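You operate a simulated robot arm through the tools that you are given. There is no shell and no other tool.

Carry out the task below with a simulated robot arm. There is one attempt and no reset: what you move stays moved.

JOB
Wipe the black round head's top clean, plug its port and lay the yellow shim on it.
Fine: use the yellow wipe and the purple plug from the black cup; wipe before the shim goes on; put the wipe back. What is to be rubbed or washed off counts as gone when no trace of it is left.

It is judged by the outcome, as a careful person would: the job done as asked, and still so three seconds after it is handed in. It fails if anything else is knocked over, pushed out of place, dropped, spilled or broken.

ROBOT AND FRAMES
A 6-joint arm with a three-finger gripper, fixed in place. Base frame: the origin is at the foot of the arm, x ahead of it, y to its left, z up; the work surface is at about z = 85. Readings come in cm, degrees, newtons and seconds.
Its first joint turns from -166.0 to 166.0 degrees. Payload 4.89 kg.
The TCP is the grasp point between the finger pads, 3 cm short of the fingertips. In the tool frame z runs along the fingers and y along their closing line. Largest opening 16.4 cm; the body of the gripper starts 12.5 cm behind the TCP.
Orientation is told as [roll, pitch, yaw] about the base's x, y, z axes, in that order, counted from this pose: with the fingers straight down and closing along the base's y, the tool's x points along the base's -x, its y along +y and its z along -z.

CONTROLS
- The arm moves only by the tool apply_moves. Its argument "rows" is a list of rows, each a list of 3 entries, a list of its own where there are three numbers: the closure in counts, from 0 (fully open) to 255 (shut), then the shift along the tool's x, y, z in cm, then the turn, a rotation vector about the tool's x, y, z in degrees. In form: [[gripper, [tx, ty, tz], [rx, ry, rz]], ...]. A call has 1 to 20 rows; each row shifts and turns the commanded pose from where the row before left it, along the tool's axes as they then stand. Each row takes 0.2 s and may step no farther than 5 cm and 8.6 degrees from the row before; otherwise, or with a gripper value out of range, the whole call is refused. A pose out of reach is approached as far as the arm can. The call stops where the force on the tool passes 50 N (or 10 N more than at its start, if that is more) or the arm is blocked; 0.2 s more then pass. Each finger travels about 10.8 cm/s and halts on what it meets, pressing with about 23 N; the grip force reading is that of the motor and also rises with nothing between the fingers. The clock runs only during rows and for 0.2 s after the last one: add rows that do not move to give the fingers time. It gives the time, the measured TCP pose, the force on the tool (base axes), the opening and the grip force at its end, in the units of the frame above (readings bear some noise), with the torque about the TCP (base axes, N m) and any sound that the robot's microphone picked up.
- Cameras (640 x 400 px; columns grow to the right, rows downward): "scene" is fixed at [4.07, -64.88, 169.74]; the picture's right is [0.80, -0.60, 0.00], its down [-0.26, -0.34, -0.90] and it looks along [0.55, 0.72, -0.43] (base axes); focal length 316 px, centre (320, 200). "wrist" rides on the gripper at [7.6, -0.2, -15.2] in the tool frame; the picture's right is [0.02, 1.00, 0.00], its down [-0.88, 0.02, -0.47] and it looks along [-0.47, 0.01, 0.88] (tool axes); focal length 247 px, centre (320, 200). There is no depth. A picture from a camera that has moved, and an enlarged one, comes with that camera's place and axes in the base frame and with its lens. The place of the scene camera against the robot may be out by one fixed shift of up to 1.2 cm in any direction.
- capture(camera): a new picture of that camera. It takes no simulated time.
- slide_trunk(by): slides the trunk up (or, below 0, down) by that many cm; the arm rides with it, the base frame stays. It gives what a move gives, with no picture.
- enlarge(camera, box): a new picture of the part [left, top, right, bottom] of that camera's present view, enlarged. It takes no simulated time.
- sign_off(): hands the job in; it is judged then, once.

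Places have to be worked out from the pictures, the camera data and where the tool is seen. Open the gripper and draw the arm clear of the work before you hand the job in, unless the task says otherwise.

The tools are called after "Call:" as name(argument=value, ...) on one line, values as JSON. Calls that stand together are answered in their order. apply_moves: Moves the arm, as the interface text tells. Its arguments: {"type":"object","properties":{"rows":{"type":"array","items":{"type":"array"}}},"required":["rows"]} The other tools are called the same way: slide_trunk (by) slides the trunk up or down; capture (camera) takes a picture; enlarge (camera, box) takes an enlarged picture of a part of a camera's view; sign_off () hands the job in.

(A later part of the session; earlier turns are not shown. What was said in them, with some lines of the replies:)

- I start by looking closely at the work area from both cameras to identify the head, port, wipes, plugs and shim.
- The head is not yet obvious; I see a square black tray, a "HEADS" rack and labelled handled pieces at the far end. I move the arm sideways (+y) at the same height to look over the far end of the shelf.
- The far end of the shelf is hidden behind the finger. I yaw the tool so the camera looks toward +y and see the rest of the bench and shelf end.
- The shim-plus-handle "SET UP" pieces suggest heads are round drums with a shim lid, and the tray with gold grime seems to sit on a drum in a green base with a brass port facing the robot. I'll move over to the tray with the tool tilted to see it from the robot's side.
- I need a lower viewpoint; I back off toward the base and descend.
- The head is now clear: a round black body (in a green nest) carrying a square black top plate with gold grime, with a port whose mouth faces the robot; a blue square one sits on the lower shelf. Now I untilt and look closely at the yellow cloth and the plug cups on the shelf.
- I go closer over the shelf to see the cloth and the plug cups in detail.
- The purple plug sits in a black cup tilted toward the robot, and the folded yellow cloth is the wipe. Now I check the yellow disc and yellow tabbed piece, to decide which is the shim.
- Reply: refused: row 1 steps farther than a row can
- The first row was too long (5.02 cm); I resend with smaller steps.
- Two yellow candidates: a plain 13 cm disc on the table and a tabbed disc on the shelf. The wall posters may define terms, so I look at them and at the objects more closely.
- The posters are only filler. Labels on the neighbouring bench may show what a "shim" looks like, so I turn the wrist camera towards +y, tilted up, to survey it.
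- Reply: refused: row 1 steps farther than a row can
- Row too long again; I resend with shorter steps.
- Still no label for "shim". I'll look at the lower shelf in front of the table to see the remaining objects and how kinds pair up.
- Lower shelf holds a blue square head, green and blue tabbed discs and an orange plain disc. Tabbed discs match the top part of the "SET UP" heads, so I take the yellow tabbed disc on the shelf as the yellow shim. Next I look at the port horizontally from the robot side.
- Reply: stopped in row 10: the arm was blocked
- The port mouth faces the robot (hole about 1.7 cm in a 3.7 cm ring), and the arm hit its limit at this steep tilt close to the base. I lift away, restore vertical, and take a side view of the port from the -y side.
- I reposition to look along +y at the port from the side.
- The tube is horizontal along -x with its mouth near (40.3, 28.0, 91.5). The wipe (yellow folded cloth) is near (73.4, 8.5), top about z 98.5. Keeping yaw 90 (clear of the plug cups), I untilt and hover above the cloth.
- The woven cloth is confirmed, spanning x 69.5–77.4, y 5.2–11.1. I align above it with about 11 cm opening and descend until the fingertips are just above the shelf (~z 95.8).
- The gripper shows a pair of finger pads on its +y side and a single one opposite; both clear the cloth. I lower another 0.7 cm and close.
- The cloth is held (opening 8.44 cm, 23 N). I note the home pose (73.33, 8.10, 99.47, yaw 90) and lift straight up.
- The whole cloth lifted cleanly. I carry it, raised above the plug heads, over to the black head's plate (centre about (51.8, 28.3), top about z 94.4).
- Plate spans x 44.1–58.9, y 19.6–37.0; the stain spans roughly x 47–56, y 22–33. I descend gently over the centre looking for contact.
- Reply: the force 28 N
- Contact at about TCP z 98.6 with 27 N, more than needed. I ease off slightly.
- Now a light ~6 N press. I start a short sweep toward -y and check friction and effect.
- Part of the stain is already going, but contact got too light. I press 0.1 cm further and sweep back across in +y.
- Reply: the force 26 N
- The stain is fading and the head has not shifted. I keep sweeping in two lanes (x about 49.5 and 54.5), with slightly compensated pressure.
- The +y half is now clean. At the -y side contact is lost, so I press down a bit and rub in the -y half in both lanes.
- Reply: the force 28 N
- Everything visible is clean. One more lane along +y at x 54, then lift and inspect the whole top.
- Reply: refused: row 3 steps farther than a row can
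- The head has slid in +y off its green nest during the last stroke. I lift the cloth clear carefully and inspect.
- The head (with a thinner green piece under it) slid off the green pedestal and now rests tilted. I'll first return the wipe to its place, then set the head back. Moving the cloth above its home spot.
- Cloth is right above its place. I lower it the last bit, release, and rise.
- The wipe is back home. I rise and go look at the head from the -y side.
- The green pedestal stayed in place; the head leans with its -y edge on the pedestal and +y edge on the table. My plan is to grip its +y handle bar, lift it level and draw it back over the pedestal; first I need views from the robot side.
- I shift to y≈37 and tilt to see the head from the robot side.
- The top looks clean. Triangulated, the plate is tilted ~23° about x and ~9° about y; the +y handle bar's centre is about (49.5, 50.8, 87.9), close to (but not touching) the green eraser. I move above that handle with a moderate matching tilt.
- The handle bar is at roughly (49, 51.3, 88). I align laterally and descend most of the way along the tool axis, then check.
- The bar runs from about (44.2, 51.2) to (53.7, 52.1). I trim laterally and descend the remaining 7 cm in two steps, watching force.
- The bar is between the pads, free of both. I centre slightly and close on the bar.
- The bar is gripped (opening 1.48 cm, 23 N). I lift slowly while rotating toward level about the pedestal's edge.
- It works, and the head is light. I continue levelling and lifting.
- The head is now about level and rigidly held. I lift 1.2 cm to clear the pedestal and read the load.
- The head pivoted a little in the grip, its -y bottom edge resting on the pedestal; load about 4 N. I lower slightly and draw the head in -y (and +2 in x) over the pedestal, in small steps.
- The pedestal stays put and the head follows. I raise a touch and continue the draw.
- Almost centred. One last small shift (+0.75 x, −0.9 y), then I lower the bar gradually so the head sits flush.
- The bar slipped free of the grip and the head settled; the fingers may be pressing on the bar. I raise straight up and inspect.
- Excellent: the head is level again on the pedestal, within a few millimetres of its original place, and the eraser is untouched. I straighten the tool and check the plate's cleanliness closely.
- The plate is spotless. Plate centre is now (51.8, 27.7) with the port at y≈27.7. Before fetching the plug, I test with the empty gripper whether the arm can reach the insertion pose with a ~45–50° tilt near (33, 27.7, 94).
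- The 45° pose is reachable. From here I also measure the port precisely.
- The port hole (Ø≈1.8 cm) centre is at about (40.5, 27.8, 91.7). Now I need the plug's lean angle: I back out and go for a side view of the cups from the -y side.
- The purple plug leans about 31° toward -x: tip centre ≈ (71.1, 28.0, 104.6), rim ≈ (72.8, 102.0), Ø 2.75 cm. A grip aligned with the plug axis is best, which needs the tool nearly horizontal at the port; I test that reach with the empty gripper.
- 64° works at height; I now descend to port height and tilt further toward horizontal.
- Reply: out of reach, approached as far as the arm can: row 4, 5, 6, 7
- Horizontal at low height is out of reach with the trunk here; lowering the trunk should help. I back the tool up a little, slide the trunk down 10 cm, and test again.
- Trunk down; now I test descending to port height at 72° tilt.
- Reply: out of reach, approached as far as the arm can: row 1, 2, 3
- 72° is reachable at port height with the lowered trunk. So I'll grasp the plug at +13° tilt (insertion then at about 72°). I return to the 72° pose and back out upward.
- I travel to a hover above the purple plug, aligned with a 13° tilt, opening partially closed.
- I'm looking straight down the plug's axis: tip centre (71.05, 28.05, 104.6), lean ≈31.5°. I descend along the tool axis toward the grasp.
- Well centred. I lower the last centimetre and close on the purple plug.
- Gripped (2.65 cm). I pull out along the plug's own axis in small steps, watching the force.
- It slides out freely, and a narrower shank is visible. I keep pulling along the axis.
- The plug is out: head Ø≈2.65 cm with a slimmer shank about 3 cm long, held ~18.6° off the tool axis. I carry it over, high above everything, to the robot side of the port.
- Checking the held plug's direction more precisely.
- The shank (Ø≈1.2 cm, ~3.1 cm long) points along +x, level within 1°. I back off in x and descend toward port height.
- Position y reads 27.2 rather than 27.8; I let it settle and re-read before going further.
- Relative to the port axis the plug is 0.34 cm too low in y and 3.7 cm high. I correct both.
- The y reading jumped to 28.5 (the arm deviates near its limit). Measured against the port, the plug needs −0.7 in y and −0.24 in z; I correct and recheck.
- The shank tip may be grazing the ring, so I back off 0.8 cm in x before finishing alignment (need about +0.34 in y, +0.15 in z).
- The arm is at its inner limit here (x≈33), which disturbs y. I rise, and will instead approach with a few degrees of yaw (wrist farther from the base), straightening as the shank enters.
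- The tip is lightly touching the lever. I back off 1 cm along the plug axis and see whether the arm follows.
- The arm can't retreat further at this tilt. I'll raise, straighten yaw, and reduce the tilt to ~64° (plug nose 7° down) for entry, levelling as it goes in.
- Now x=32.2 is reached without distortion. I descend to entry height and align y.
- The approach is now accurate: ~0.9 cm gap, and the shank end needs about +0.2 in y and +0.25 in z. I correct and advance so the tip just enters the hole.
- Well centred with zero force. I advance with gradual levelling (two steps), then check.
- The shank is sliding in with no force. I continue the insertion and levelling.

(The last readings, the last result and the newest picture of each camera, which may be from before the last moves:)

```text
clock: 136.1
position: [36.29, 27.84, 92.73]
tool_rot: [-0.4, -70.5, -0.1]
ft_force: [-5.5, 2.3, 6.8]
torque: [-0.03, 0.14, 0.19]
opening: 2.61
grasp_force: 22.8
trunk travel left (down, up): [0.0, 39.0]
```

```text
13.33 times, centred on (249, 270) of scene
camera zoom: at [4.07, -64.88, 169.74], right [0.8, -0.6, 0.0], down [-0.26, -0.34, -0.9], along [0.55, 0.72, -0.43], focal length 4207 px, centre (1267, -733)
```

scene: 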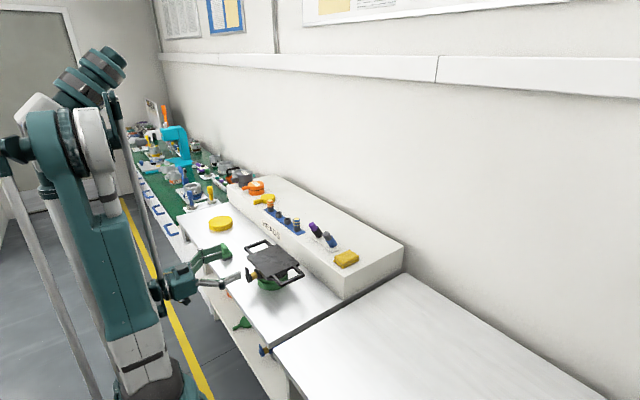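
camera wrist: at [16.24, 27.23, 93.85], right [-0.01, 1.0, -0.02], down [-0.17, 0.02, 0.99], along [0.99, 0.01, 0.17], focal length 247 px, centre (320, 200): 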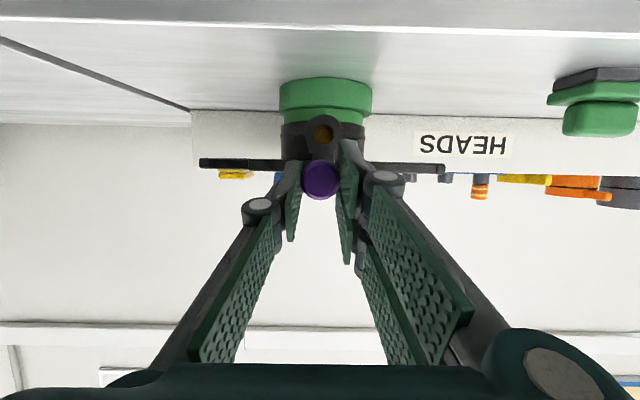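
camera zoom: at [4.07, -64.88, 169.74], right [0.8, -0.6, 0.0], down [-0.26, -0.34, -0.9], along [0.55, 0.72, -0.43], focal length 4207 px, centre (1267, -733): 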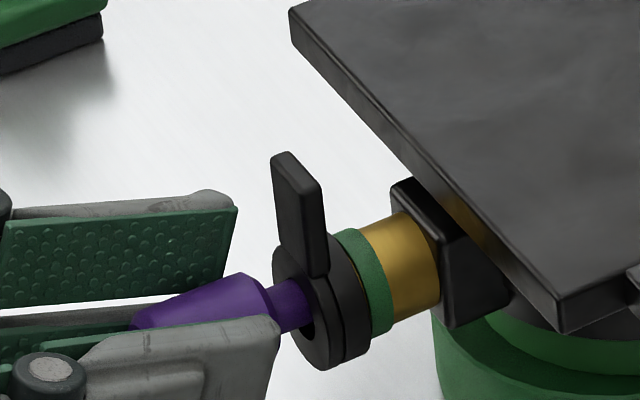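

A green band has appeared behind the ring (an engagement indicator it seems), with about 5–7 N of contact and ~1 cm of shank still out. I ease the height by 0.15 cm to relieve side load and look at forces.

Call:
apply_moves(rows=[[235, [0.141, 0, 0.05], [0, 0, 0]], [235, [0, 0, 0], [0, 0, 0]]])

Call:
enlarge(camera="scene", box=[235, 255, 283, 285])

```text
clock: 136.7
position: [36.26, 27.89, 92.64]
tool_rot: [-0.5, -70.5, -0.3]
ft_force: [-7.9, 3.2, 16.3]
torque: [0.03, -0.72, 0.18]
opening: 2.62
grasp_force: 22.5
trunk travel left (down, up): [0.0, 39.0]
```

```text
13.33 times, centred on (259, 270) of scene
camera zoom: at [4.07, -64.88, 169.74], right [0.8, -0.6, 0.0], down [-0.26, -0.34, -0.9], along [0.55, 0.72, -0.43], focal length 4207 px, centre (1133, -733)
```

zoom: 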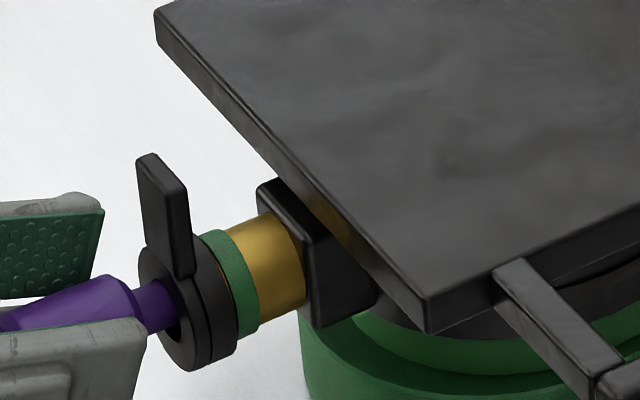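

Lowering increased the load, so the shank is riding on the hole's bottom. I raise 0.3 cm instead.

Call:
apply_moves(rows=[[235, [-0.14, 0, -0.05], [0, 0, 0]], [235, [-0.14, 0, -0.05], [0, 0, 0]], [235, [0, 0, 0], [0, 0, 0]]])

Call:
enlarge(camera="scene", box=[235, 255, 283, 285])

```text
clock: 137.5
position: [36.28, 27.85, 92.86]
tool_rot: [-0.3, -70.5, -0.2]
ft_force: [-0.9, -0.4, -7.5]
torque: [-0.05, 0.74, 0.04]
opening: 2.61
grasp_force: 22.9
trunk travel left (down, up): [0.0, 39.0]
```

```text
13.33 times, centred on (259, 270) of scene
camera zoom: at [4.07, -64.88, 169.74], right [0.8, -0.6, 0.0], down [-0.26, -0.34, -0.9], along [0.55, 0.72, -0.43], focal length 4207 px, centre (1133, -733)
```

zoom: 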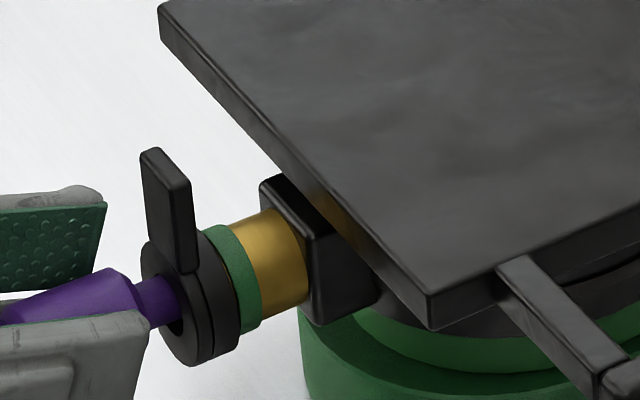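

Now it lifts slightly (−7.5 N), so neutral is about 0.06 cm lower and the bore is snug. I go to neutral and push gently in +x.

Call:
apply_moves(rows=[[235, [0.07, 0, 0.025], [0, 0, 0]], [235, [-0.065, 0, 0.19], [0, 0, 0]], [235, [0, 0, 0], [0, 0, 0]]])

Call:
enlarge(camera="scene", box=[235, 255, 283, 285])

```text
clock: 138.3
position: [36.41, 28.0, 92.79]
tool_rot: [-0.4, -70.4, -0.1]
ft_force: [-4.2, 0.7, -1.8]
torque: [0.0, -0.43, 0.09]
opening: 2.61
grasp_force: 22.7
trunk travel left (down, up): [0.0, 39.0]
```

```text
13.33 times, centred on (259, 270) of scene
camera zoom: at [4.07, -64.88, 169.74], right [0.8, -0.6, 0.0], down [-0.26, -0.34, -0.9], along [0.55, 0.72, -0.43], focal length 4207 px, centre (1133, -733)
```

zoom: 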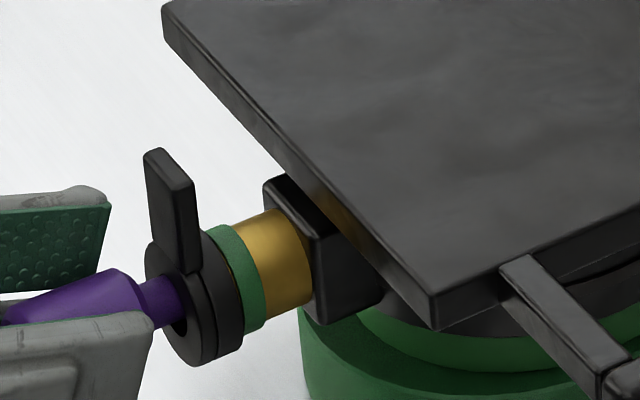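

The plug and head now move as one, so the plug is fully engaged (green band shown). I stop pushing and open the fingers gently.

Call:
apply_moves(rows=[[225, [0, 0, 0], [0, 0, 0]], [210, [0, 0, 0], [0, 0, 0]], [190, [0, 0, 0], [0, 0, 0]], [165, [0, 0, 0], [0, 0, 0]], [165, [0, 0, 0], [0, 0, 0]]])

Call:
enlarge(camera="scene", box=[225, 245, 289, 285])

Call:
enlarge(camera="wrist", box=[220, 80, 420, 205])

```text
clock: 139.5
position: [36.43, 27.93, 92.86]
tool_rot: [-0.4, -70.3, -0.2]
ft_force: [-0.4, -0.3, -0.4]
torque: [-0.03, -0.01, -0.03]
opening: 5.77
grasp_force: 0.0
trunk travel left (down, up): [0.0, 39.0]
```

```text
10.00 times, centred on (257, 265) of scene
camera zoom: at [4.07, -64.88, 169.74], right [0.8, -0.6, 0.0], down [-0.26, -0.34, -0.9], along [0.55, 0.72, -0.43], focal length 3156 px, centre (950, -450)
```

zoom: 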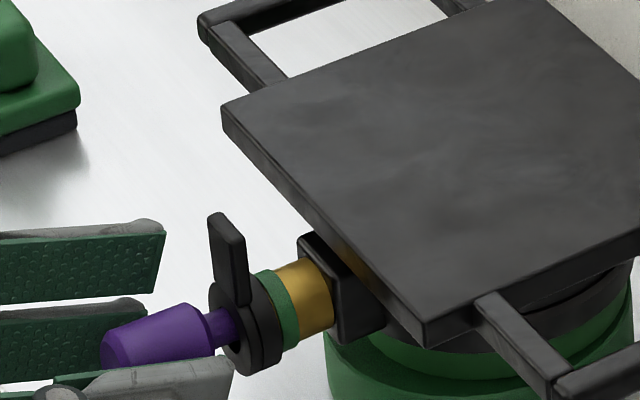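

```text
3.20 times, centred on (320, 142) of wrist
camera zoom: at [19.51, 27.85, 90.69], right [0.0, 1.0, -0.02], down [-0.15, 0.02, 0.99], along [0.99, 0.0, 0.15], focal length 790 px, centre (320, 384)
```

zoom: 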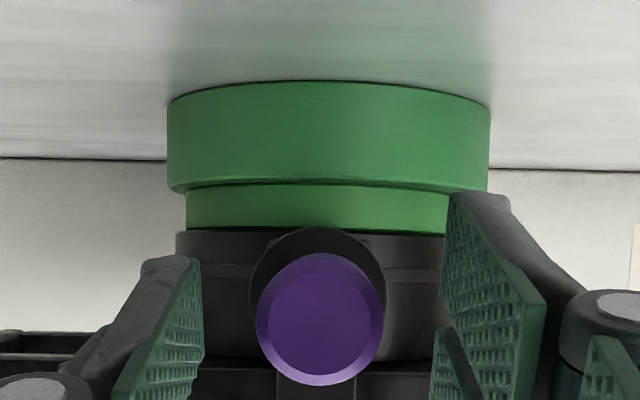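

The plug stays seated by itself. I retreat backward and upward.

Call:
apply_moves(rows=[[165, [0, 0, -1.2], [0, 0, 0]], [150, [-0.5, 0, -1.2], [0, 0, 0]], [120, [-3.77, 0, -1.33], [0, 0, 0]], [60, [-3.77, 0, -1.33], [0, 0, 0]], [0, [-3.77, 0, -1.33], [0, 0, 0]], [0, [-3.77, 0, -1.33], [0, 0, 0]], [0, [0, 0, 0], [0, 0, 0]]])

Call:
enlarge(camera="scene", box=[220, 220, 332, 300])

```text
clock: 141.1
position: [34.31, 28.1, 110.24]
tool_rot: [-0.4, -70.3, -0.2]
ft_force: [0.2, 0.7, 0.4]
torque: [-0.06, -0.03, -0.07]
opening: 16.4
grasp_force: 0.1
trunk travel left (down, up): [0.0, 39.0]
```

```text
5.00 times, centred on (276, 260) of scene
camera zoom: at [4.07, -64.88, 169.74], right [0.8, -0.6, 0.0], down [-0.26, -0.34, -0.9], along [0.55, 0.72, -0.43], focal length 1578 px, centre (540, -100)
```

zoom: 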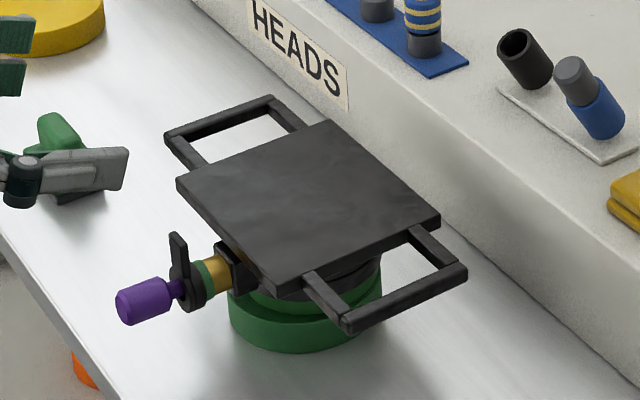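

Plug seated, cup untouched. Next the yellow shim at the far end of the shelf (tab at about x 66.6–71.5, y 75.4). I straighten the tool and travel toward it at safe height.

Call:
apply_moves(rows=[[0, [0, 0, 0], [0, 8, 0]], [0, [0, 0, 0], [0, 8, 0]], [0, [0, 0, 0], [0, 8, 0]], [0, [0, 0, 0], [0, 8, 0]], [0, [0, 0, 0], [0, 8, 0]], [0, [0, 0, -1], [0, 8, 0]], [0, [0, 0, -1], [0, 8, 0]], [0, [0, 0, -1], [0, 8, 0]], [0, [0, 0, -1], [0, 6.3, 0]], [0, [-1.6, 4.4, 0], [0, 0, 0]], [0, [-1.6, 4.4, 0], [0, 0, 0]], [0, [-1.6, 4.4, 0], [0, 0, 0]], [0, [-1.6, 4.4, 0], [0, 0, 0]], [0, [-1.6, 4.4, 0], [0, 0, 0]], [0, [-1.6, 4.4, 0], [0, 0, 0]], [0, [-1.6, 4.4, 0], [0, 0, 0]], [0, [-1.6, 4.4, 0], [0, 0, 0]], [0, [-1.6, 4.4, 0], [0, 0, 0]], [0, [-1.6, 4.4, 0], [0, 0, 0]]])

Call:
capture(camera="wrist")

```text
clock: 145.1
position: [49.65, 71.8, 113.87]
tool_rot: [-0.1, 0.0, -0.5]
ft_force: [-0.7, -2.1, 2.3]
torque: [0.41, -0.18, 0.02]
opening: 16.4
grasp_force: 0.1
trunk travel left (down, up): [0.0, 39.0]
```

```text
taken
camera wrist: at [41.96, 71.69, 128.99], right [-0.01, 1.0, 0.0], down [0.88, 0.01, 0.48], along [0.48, 0.0, -0.88], focal length 247 px, centre (320, 200)
```

wrist: 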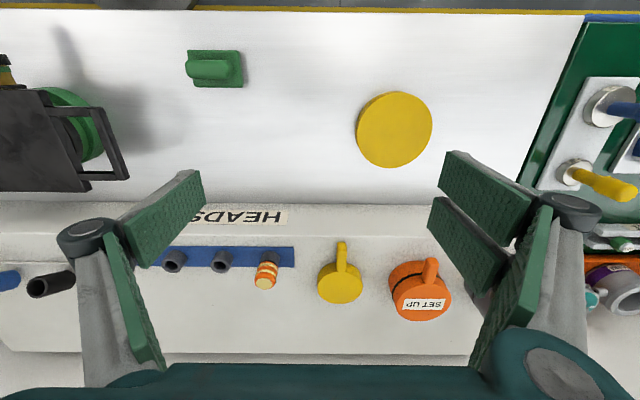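

The shim's tab runs from x≈66.6 to 70.8 at y≈75.2, with its disc centred near (74.9, 75.4). I test the vertical-tool reach by extending outward at height.

Call:
apply_moves(rows=[[60, [-4, 0.8, 0], [0, 0, 0]], [120, [-4, 0.8, 0], [0, 0, 0]], [175, [-4, 0.8, 0.5], [0, 0, 0]], [175, [-3.5, 0.8, 0.5], [0, 0, 0]], [175, [-2.5, 0.3, 0.5], [0, 0, 0]], [175, [0, 0, 0], [0, 0, 0]]])

Call:
capture(camera="wrist")

```text
clock: 146.5
position: [67.65, 75.12, 112.3]
tool_rot: [0.0, -0.1, -0.5]
ft_force: [-0.1, 0.1, 0.1]
torque: [-0.04, -0.01, -0.01]
opening: 5.13
grasp_force: 0.0
trunk travel left (down, up): [0.0, 39.0]
```

```text
taken
camera wrist: at [59.98, 75.07, 127.55], right [-0.01, 1.0, 0.0], down [0.88, 0.01, 0.47], along [0.47, 0.0, -0.88], focal length 247 px, centre (320, 200)
```

wrist: 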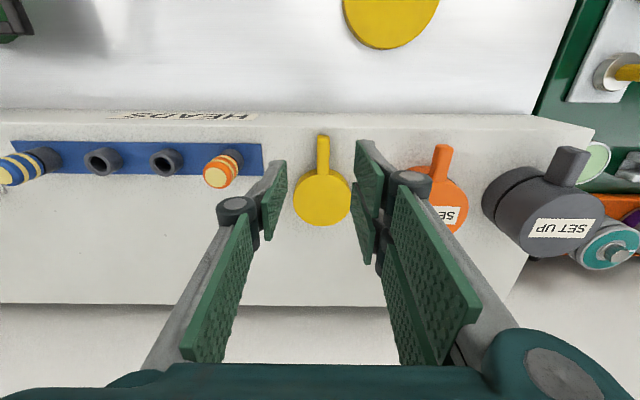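

Vertical reach of 101 cm works. The pair of pads would clash with the shim's disc if I gripped the tab, so gripping the 8 cm disc across y is better; I test reach above the disc centre (75.3, 75.3).

Call:
apply_moves(rows=[[100, [-2.6, 0.1, 1.5], [0, 0, 0]], [100, [-2.6, 0.1, 1.5], [0, 0, 0]], [100, [-2.4, 0, 1.5], [0, 0, 0]], [100, [0, 0, 0], [0, 0, 0]]])

Call:
capture(camera="wrist")

Call:
enlarge(camera="scene", box=[220, 150, 316, 220])

```text
clock: 147.5
position: [75.19, 75.29, 107.7]
tool_rot: [-0.1, -0.1, -0.5]
ft_force: [-0.4, 0.4, -0.8]
torque: [0.02, -0.05, 0.01]
opening: 9.96
grasp_force: 0.0
trunk travel left (down, up): [0.0, 39.0]
```

```text
taken
camera wrist: at [67.5, 75.15, 122.97], right [-0.01, 1.0, 0.0], down [0.88, 0.01, 0.47], along [0.47, 0.0, -0.88], focal length 247 px, centre (320, 200)
```

wrist: 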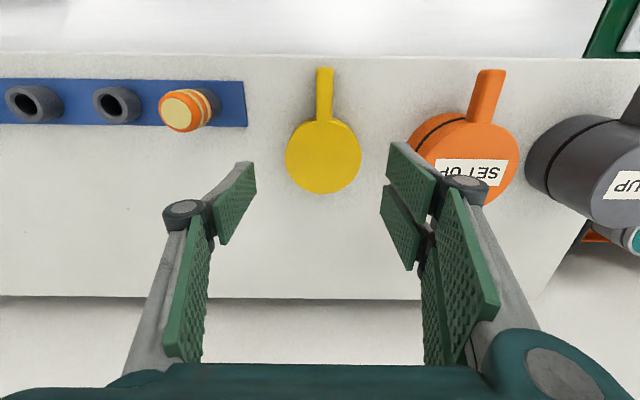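

```text
5.71 times, centred on (268, 185) of scene
camera zoom: at [4.07, -64.88, 169.74], right [0.8, -0.6, 0.0], down [-0.26, -0.34, -0.9], along [0.55, 0.72, -0.43], focal length 1803 px, centre (617, 286)
```

zoom: 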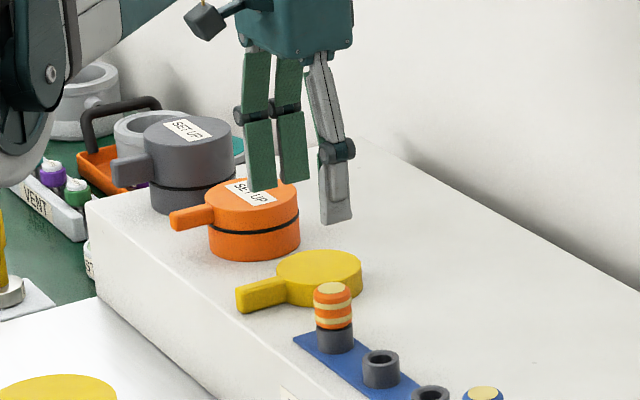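

Reachable. Disc centre (75.7, 75.4), Ø≈7.9. I narrow the opening to ~9.4 cm (clear of the orange drum), centre over it and descend.

Call:
apply_moves(rows=[[109, [-0.45, 0.13, 0], [0, 0, 0]], [109, [0, 0, 3], [0, 0, 0]], [109, [0, 0, 2], [0, 0, 0]], [109, [0, 0, 0], [0, 0, 0]]])

Call:
capture(camera="wrist")

Call:
enlarge(camera="scene", box=[220, 160, 300, 210])

```text
clock: 148.5
position: [75.57, 75.22, 102.81]
tool_rot: [-0.1, -0.1, -0.5]
ft_force: [0.2, -0.9, 0.4]
torque: [0.01, 0.04, 0.01]
opening: 9.39
grasp_force: 0.0
trunk travel left (down, up): [0.0, 39.0]
```

```text
taken
camera wrist: at [67.95, 75.25, 118.05], right [-0.01, 1.0, 0.0], down [0.88, 0.01, 0.47], along [0.47, 0.0, -0.88], focal length 247 px, centre (320, 200)
```

wrist: 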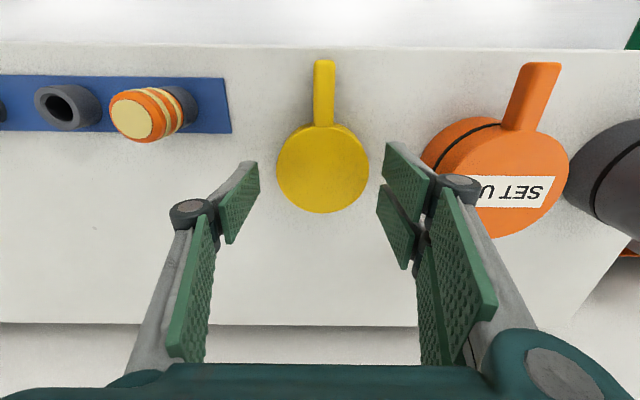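

```text
8.00 times, centred on (260, 185) of scene
camera zoom: at [4.07, -64.88, 169.74], right [0.8, -0.6, 0.0], down [-0.26, -0.34, -0.9], along [0.55, 0.72, -0.43], focal length 2524 px, centre (800, 320)
```

zoom: 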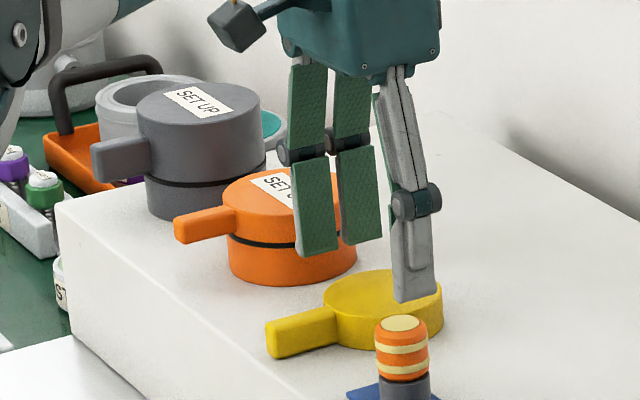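

Centred well. Descend the rest and close on the disc.

Call:
apply_moves(rows=[[109, [0, 0.05, 2], [0, 0, 0]], [109, [0, 0, 1.3], [0, 0, 0]], [109, [0, 0, 0], [0, 0, 0]], [125, [0, 0, 0], [0, 0, 0]], [145, [0, 0, 0], [0, 0, 0]], [165, [0, 0, 0], [0, 0, 0]], [165, [0, 0, 0], [0, 0, 0]]])

Call:
capture(camera="wrist")

Call:
enlarge(camera="scene", box=[220, 160, 300, 210])

```text
clock: 150.1
position: [75.65, 75.52, 99.58]
tool_rot: [-0.1, 0.0, -0.5]
ft_force: [-0.3, 1.9, 1.8]
torque: [0.06, 0.04, -0.07]
opening: 7.88
grasp_force: 23.5
trunk travel left (down, up): [0.0, 39.0]
```

```text
taken
camera wrist: at [67.99, 75.37, 114.73], right [-0.01, 1.0, 0.0], down [0.88, 0.01, 0.47], along [0.47, 0.0, -0.88], focal length 247 px, centre (320, 200)
```

wrist: 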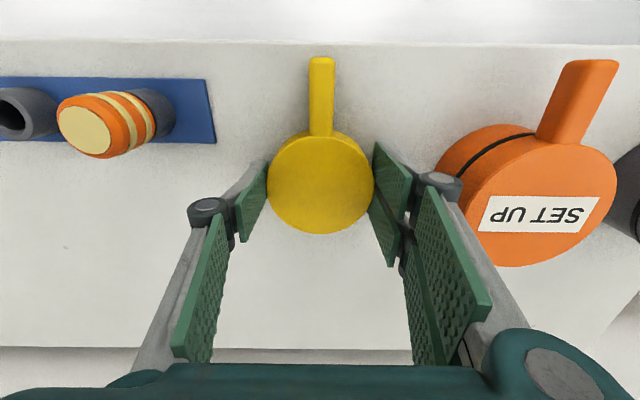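

```text
8.00 times, centred on (260, 185) of scene
camera zoom: at [4.07, -64.88, 169.74], right [0.8, -0.6, 0.0], down [-0.26, -0.34, -0.9], along [0.55, 0.72, -0.43], focal length 2524 px, centre (800, 320)
```

zoom: 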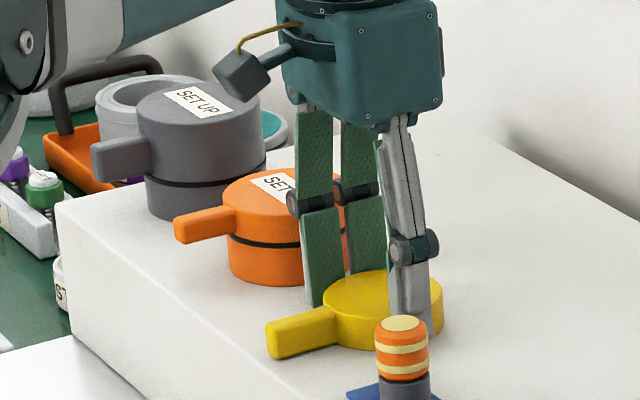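

The shim's disc is gripped (7.88 cm). I lift gently and check.

Call:
apply_moves(rows=[[165, [0, 0, -1], [0, 0, 0]], [165, [0, 0, -2], [0, 0, 0]], [165, [0, 0, -3], [0, 0, 0]], [165, [0, 0, 0], [0, 0, 0]]])

Call:
capture(camera="wrist")

Call:
enlarge(camera="scene", box=[220, 150, 300, 200])

```text
clock: 151.1
position: [75.52, 75.29, 105.49]
tool_rot: [0.0, -0.1, -0.5]
ft_force: [0.2, 0.7, -1.0]
torque: [-0.01, -0.02, 0.02]
opening: 7.87
grasp_force: 22.8
trunk travel left (down, up): [0.0, 39.0]
```

```text
taken
camera wrist: at [68.01, 75.33, 120.78], right [-0.01, 1.0, 0.0], down [0.88, 0.01, 0.47], along [0.47, 0.0, -0.88], focal length 247 px, centre (320, 200)
```

wrist: 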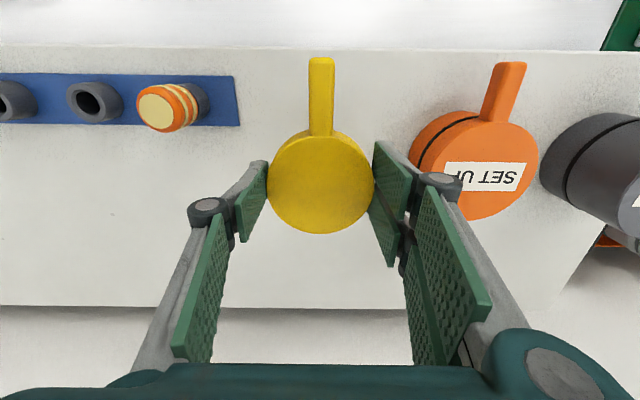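

```text
8.00 times, centred on (260, 175) of scene
camera zoom: at [4.07, -64.88, 169.74], right [0.8, -0.6, 0.0], down [-0.26, -0.34, -0.9], along [0.55, 0.72, -0.43], focal length 2524 px, centre (800, 400)
```

zoom: 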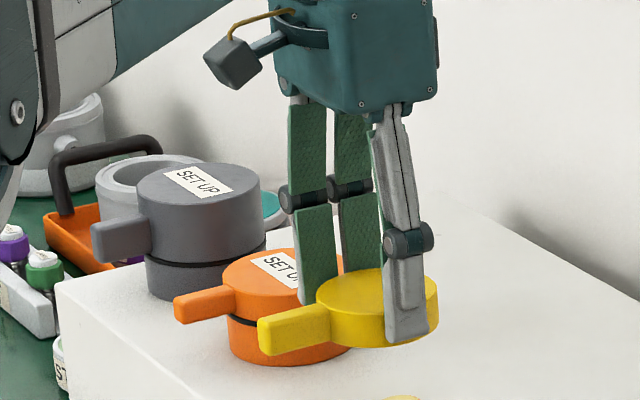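

Held level. I raise it further and carry it over the head.

Call:
apply_moves(rows=[[165, [0, 0, -3.5], [0, 0, 0]], [165, [0, 0, -3.5], [0, 0, 0]], [165, [1.4, -3.0, 0], [0, 0, 0]], [165, [1.4, -3.0, 0], [0, 0, 0]], [165, [1.4, -3.0, 0], [0, 0, 0]], [165, [1.4, -3.0, 0], [0, 0, 0]], [165, [1.4, -3.0, 0], [0, 0, 0]], [165, [1.4, -3.0, 0], [0, 0, 0]], [165, [1.4, -3.0, 0], [0, 0, 0]], [165, [1.4, -3.0, 0], [0, 0, 0]], [165, [1.4, -3.0, 0], [0, 0, 0]], [165, [1.4, -3.0, 0], [0, 0, 0]], [165, [1.4, -3.0, 0], [0, 0, 0]], [165, [1.4, -3.0, 0], [0, 0, 0]], [165, [1.4, -3.0, 0], [0, 0, 0]], [165, [1.4, -3.0, 0], [0, 0, 0]], [165, [1.4, -3.0, 0], [0, 0, 0]], [165, [0.7, -2.5, 0], [0, 0, 0]], [165, [0, 0, 0], [0, 0, 0]]])

Call:
capture(camera="wrist")

Call:
enlarge(camera="scene", box=[210, 200, 338, 300])

```text
clock: 155.1
position: [53.44, 28.41, 112.61]
tool_rot: [-0.1, -0.1, -0.5]
ft_force: [0.1, 1.1, -1.1]
torque: [-0.06, 0.03, 0.0]
opening: 7.87
grasp_force: 23.8
trunk travel left (down, up): [0.0, 39.0]
```

```text
taken
camera wrist: at [45.93, 28.24, 127.8], right [-0.01, 1.0, 0.0], down [0.88, 0.01, 0.47], along [0.47, 0.0, -0.88], focal length 247 px, centre (320, 200)
```

wrist: 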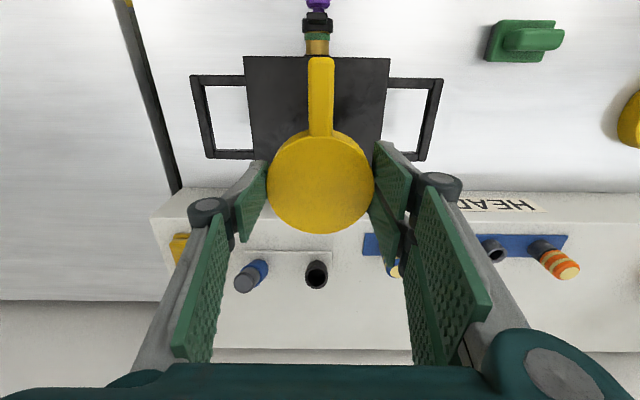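

```text
4.00 times, centred on (274, 250) of scene
camera zoom: at [4.07, -64.88, 169.74], right [0.8, -0.6, 0.0], down [-0.26, -0.34, -0.9], along [0.55, 0.72, -0.43], focal length 1262 px, centre (504, 0)
```

zoom: 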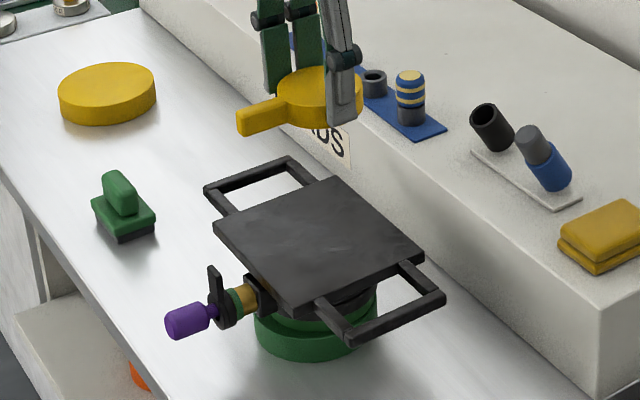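

The plate's centre is now about (52.2, 27.7). I align the shim so its whole outline (tab toward the robot) fits on the plate, and lower it.

Call:
apply_moves(rows=[[165, [-0.45, -0.65, 3], [0, 0, 0]], [165, [0, 0, 3.5], [0, 0, 0]], [165, [0, 0, 3.5], [0, 0, 0]], [165, [0, 0, 2.0], [0, 0, 0]], [165, [0, 0, 1.0], [0, 0, 0]], [165, [0, 0, 0], [0, 0, 0]]])

Call:
capture(camera="wrist")

Call:
enlarge(camera="scene", box=[220, 220, 332, 300])

```text
clock: 156.5
position: [53.88, 27.51, 99.54]
tool_rot: [-0.2, -0.2, -0.4]
ft_force: [-0.2, 0.5, -1.5]
torque: [0.0, -0.01, 0.03]
opening: 7.84
grasp_force: 23.5
trunk travel left (down, up): [0.0, 39.0]
```

```text
taken
camera wrist: at [46.26, 27.49, 114.71], right [-0.01, 1.0, 0.0], down [0.88, 0.01, 0.47], along [0.47, 0.0, -0.88], focal length 247 px, centre (320, 200)
```

wrist: 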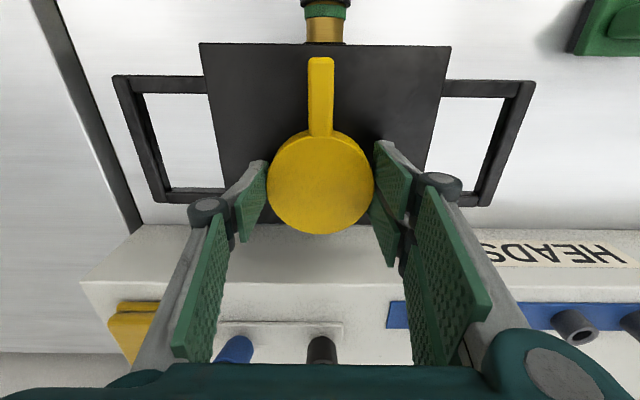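

```text
5.00 times, centred on (276, 260) of scene
camera zoom: at [4.07, -64.88, 169.74], right [0.8, -0.6, 0.0], down [-0.26, -0.34, -0.9], along [0.55, 0.72, -0.43], focal length 1578 px, centre (540, -100)
```

zoom: 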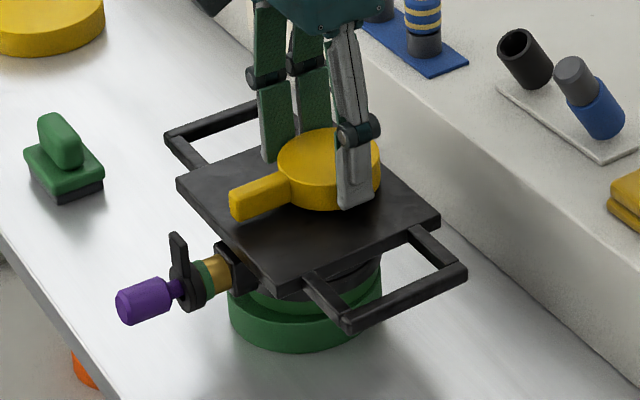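

Positioned well, about 0.8 cm above the plate. I lower in small steps until light contact.

Call:
apply_moves(rows=[[165, [0, 0, 0.3], [0, 0, 0]], [165, [0, 0, 0.2], [0, 0, 0]], [165, [0, 0, 0.1], [0, 0, 0]]])

```text
clock: 157.3
position: [53.87, 27.64, 98.94]
tool_rot: [-0.1, -0.1, -0.5]
ft_force: [5.6, 0.6, 13.1]
torque: [-0.07, 0.02, -0.04]
opening: 7.86
grasp_force: 22.8
trunk travel left (down, up): [0.0, 39.0]
```

Contact reached (13 N). I ease up 0.05 cm and release the shim gently.

Call:
apply_moves(rows=[[165, [0, 0, -0.06], [0, 0, 0]], [145, [0, 0, 0], [0, 0, 0]], [130, [0, 0, 0], [0, 0, 0]], [110, [0, 0, 0], [0, 0, 0]], [100, [0, 0, 0], [0, 0, 0]]])

Call:
capture(camera="wrist")

Call:
enlarge(camera="scene", box=[220, 220, 332, 300])

```text
clock: 158.5
position: [53.81, 27.41, 98.99]
tool_rot: [-0.1, -0.1, -0.4]
ft_force: [0.7, -0.1, 0.9]
torque: [0.0, 0.01, -0.01]
opening: 9.98
grasp_force: 0.1
trunk travel left (down, up): [0.0, 39.0]
```

```text
taken
camera wrist: at [46.23, 27.42, 114.22], right [-0.01, 1.0, 0.0], down [0.88, 0.01, 0.47], along [0.47, 0.0, -0.88], focal length 247 px, centre (320, 200)
```

wrist: 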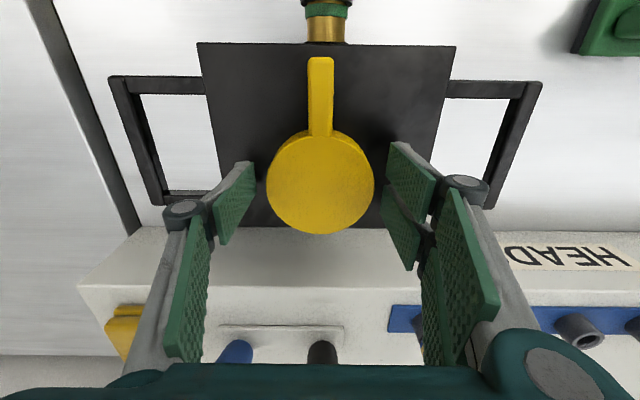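

```text
5.00 times, centred on (276, 260) of scene
camera zoom: at [4.07, -64.88, 169.74], right [0.8, -0.6, 0.0], down [-0.26, -0.34, -0.9], along [0.55, 0.72, -0.43], focal length 1578 px, centre (540, -100)
```

zoom: 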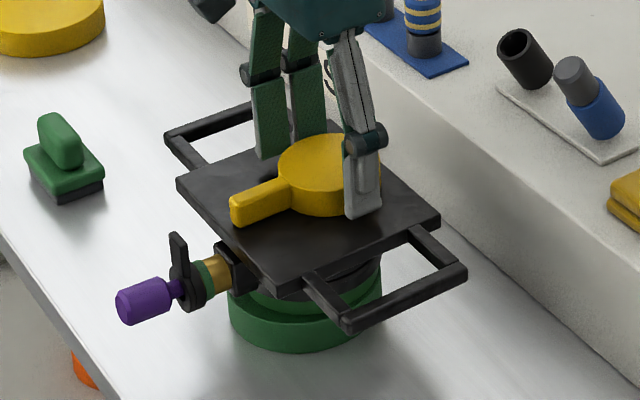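

The shim lies flat on the plate and the head did not move. I rise straight up, withdraw toward open space, and inspect everything.

Call:
apply_moves(rows=[[100, [0, 0, -2], [0, 0, 0]], [60, [0, 0, -4], [0, 0, 0]], [0, [0, 0, -4], [0, 0, 0]], [0, [0, 0, -4], [0, 0, 0]], [0, [0, 0, -4], [0, 0, 0]], [0, [3, -4, 0], [0, 0, 0]], [0, [3, -4, 0], [0, 0, 0]], [0, [3, -4, 0], [0, 0, 0]], [0, [0, 0, 0], [0, 0, 0]]])

Call:
capture(camera="wrist")

Call:
capture(camera="scene")

Call:
enlarge(camera="scene", box=[200, 190, 376, 300])

Call:
enlarge(camera="scene", box=[225, 240, 305, 290])

```text
clock: 160.5
position: [44.93, 15.54, 116.95]
tool_rot: [-0.1, -0.1, -0.5]
ft_force: [1.2, 1.0, -0.3]
torque: [-0.16, 0.13, -0.04]
opening: 16.37
grasp_force: 0.1
trunk travel left (down, up): [0.0, 39.0]
```

```text
taken
camera wrist: at [37.26, 15.42, 132.26], right [-0.01, 1.0, 0.0], down [0.88, 0.01, 0.47], along [0.47, 0.0, -0.88], focal length 247 px, centre (320, 200)
```

wrist: 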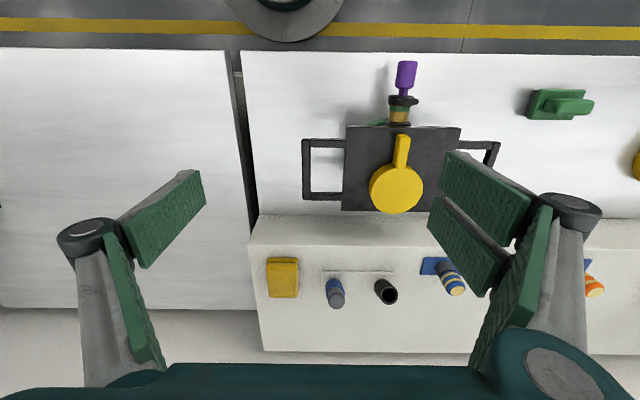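

```text
taken
```

scene: 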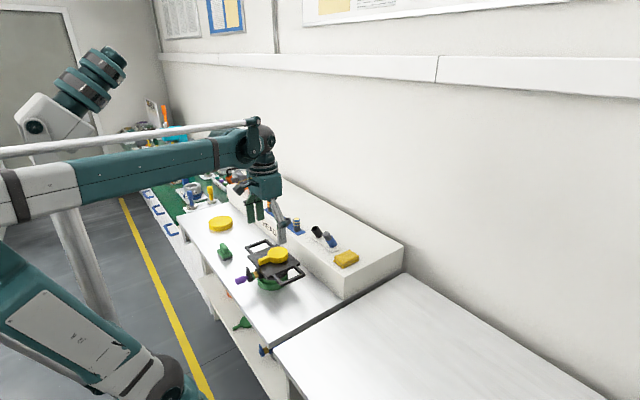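

```text
3.64 times, centred on (288, 245) of scene
camera zoom: at [4.07, -64.88, 169.74], right [0.8, -0.6, 0.0], down [-0.26, -0.34, -0.9], along [0.55, 0.72, -0.43], focal length 1148 px, centre (436, 36)
```

zoom: 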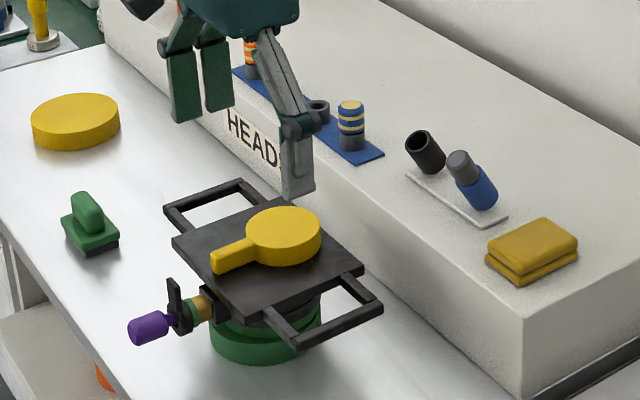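

```text
8.00 times, centred on (265, 265) of scene
camera zoom: at [4.07, -64.88, 169.74], right [0.8, -0.6, 0.0], down [-0.26, -0.34, -0.9], along [0.55, 0.72, -0.43], focal length 2524 px, centre (760, -320)
```

zoom: 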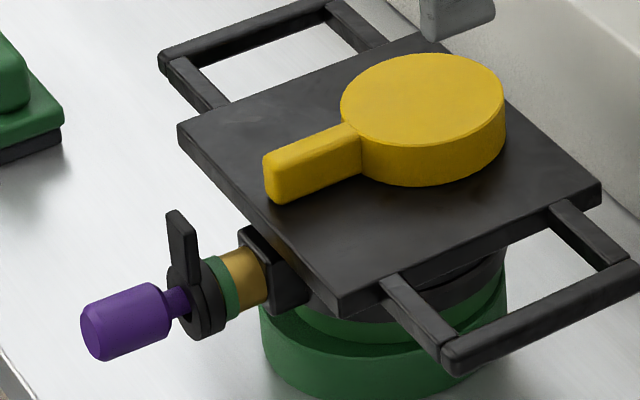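

Everything is in place: top clean, purple plug seated in the port with the indicator band showing, yellow shim flat on the plate, wipe back on the shelf, other items undisturbed. I draw the open gripper further clear before handing in.

Call:
apply_moves(rows=[[0, [0.5, -4, -2], [0, 0, 0]], [0, [0.5, -4, -2], [0, 0, 0]], [0, [0.5, -4, -2], [0, 0, 0]], [0, [0.5, -4, -2], [0, 0, 0]], [0, [0.5, -4, -2], [0, 0, 0]], [0, [0, 0, 0], [0, 0, 0]], [0, [0, 0, 0], [0, 0, 0]]])

Call:
enlarge(camera="scene", box=[180, 160, 420, 310])

Call:
capture(camera="wrist")

```text
clock: 162.1
position: [41.95, -4.49, 127.11]
tool_rot: [-0.1, -0.2, -0.6]
ft_force: [0.8, 0.8, -0.1]
torque: [-0.06, 0.04, 0.03]
opening: 16.4
grasp_force: 0.2
trunk travel left (down, up): [0.0, 39.0]
```

```text
2.67 times, centred on (300, 235) of scene
camera zoom: at [4.07, -64.88, 169.74], right [0.8, -0.6, 0.0], down [-0.26, -0.34, -0.9], along [0.55, 0.72, -0.43], focal length 842 px, centre (373, 107)
```

zoom: 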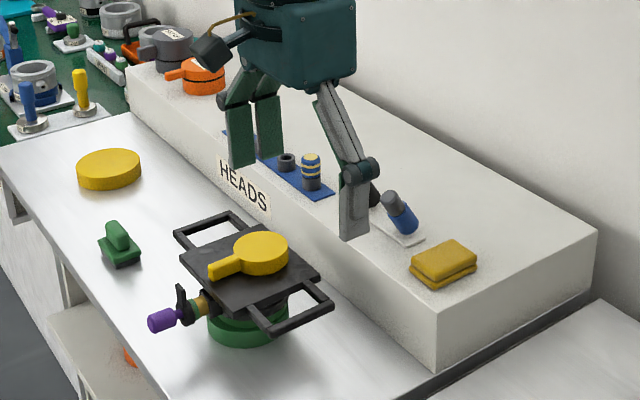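

```text
taken
camera wrist: at [34.41, -4.52, 142.33], right [-0.01, 1.0, 0.0], down [0.88, 0.01, 0.47], along [0.47, 0.0, -0.88], focal length 247 px, centre (320, 200)
```

wrist: 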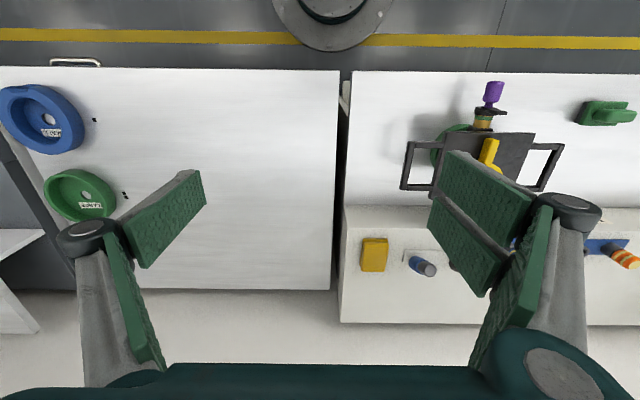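

I notice labelled round items on the other table; I read them before handing in.

Call:
enlarge(camera="wrist", box=[0, 70, 160, 230])

Call:
enlarge(camera="wrist", box=[40, 160, 140, 222])

```text
2.50 times, centred on (80, 150) of wrist
camera zoom: at [34.41, -4.52, 142.33], right [-0.01, 1.0, 0.0], down [0.88, 0.01, 0.47], along [0.47, 0.0, -0.88], focal length 617 px, centre (920, 325)
```

zoom: 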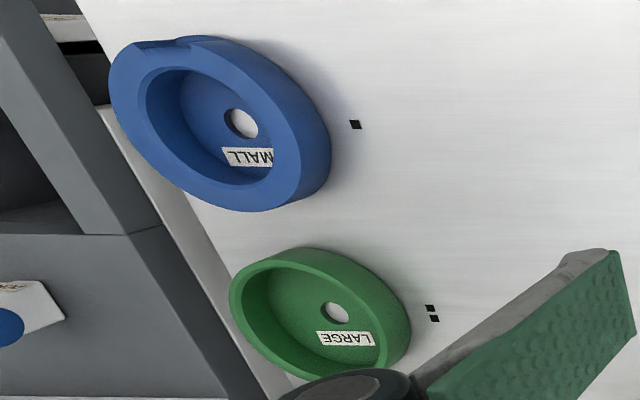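

```text
6.40 times, centred on (90, 191) of wrist
camera zoom: at [34.41, -4.52, 142.33], right [-0.01, 1.0, 0.0], down [0.88, 0.01, 0.47], along [0.47, 0.0, -0.88], focal length 1581 px, centre (1792, 258)
```

zoom: 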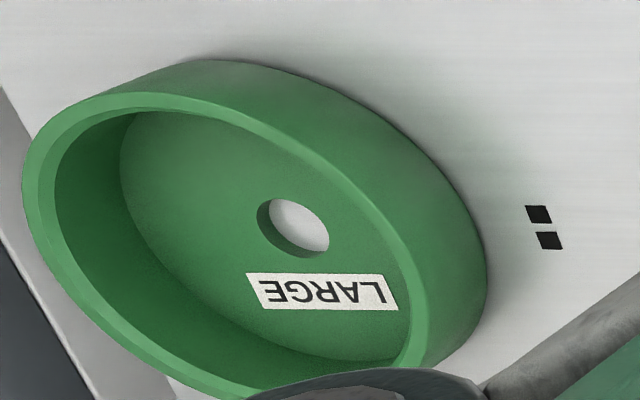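

Those are fixtures of another station, not part of this job. The work is complete and stable, and the arm is clear, so I hand it in.

Call:
sign_off()

```text
The job is handed in.
```

I handed the job in with the black round head's top wiped clean, its port plugged and the yellow shim laid on it. It did not go entirely smoothly, and two of the points below were judgement calls.

- **Wiping:** I used the yellow cloth, and no trace of the gold stain was visible in close-ups before the shim went on. The cloth is back at its spot on the shelf.
- **Head slid off:** during a wiping stroke the head slid off its green pedestal and tipped against it. I lifted it by its handle and set it back level. It ended about half a centimetre from where it started. Nothing else appeared to have been moved.
- **Plug:** the purple plug from the black cup is in the port, and a green band appeared behind the port ring as it went in. About 1 cm of the shank is still showing, because pushing harder only slid the whole head. I took the band to mean the plug is seated, but I could not confirm that.
- **Shim:** there were two yellow candidates: a plain disc on the table and a tabbed disc on the shelf. I chose the tabbed one because it matches the tops of the pieces marked "SET UP". No label confirmed this, so it is the least certain part of the job.

The gripper is open and the arm is clear of the work.
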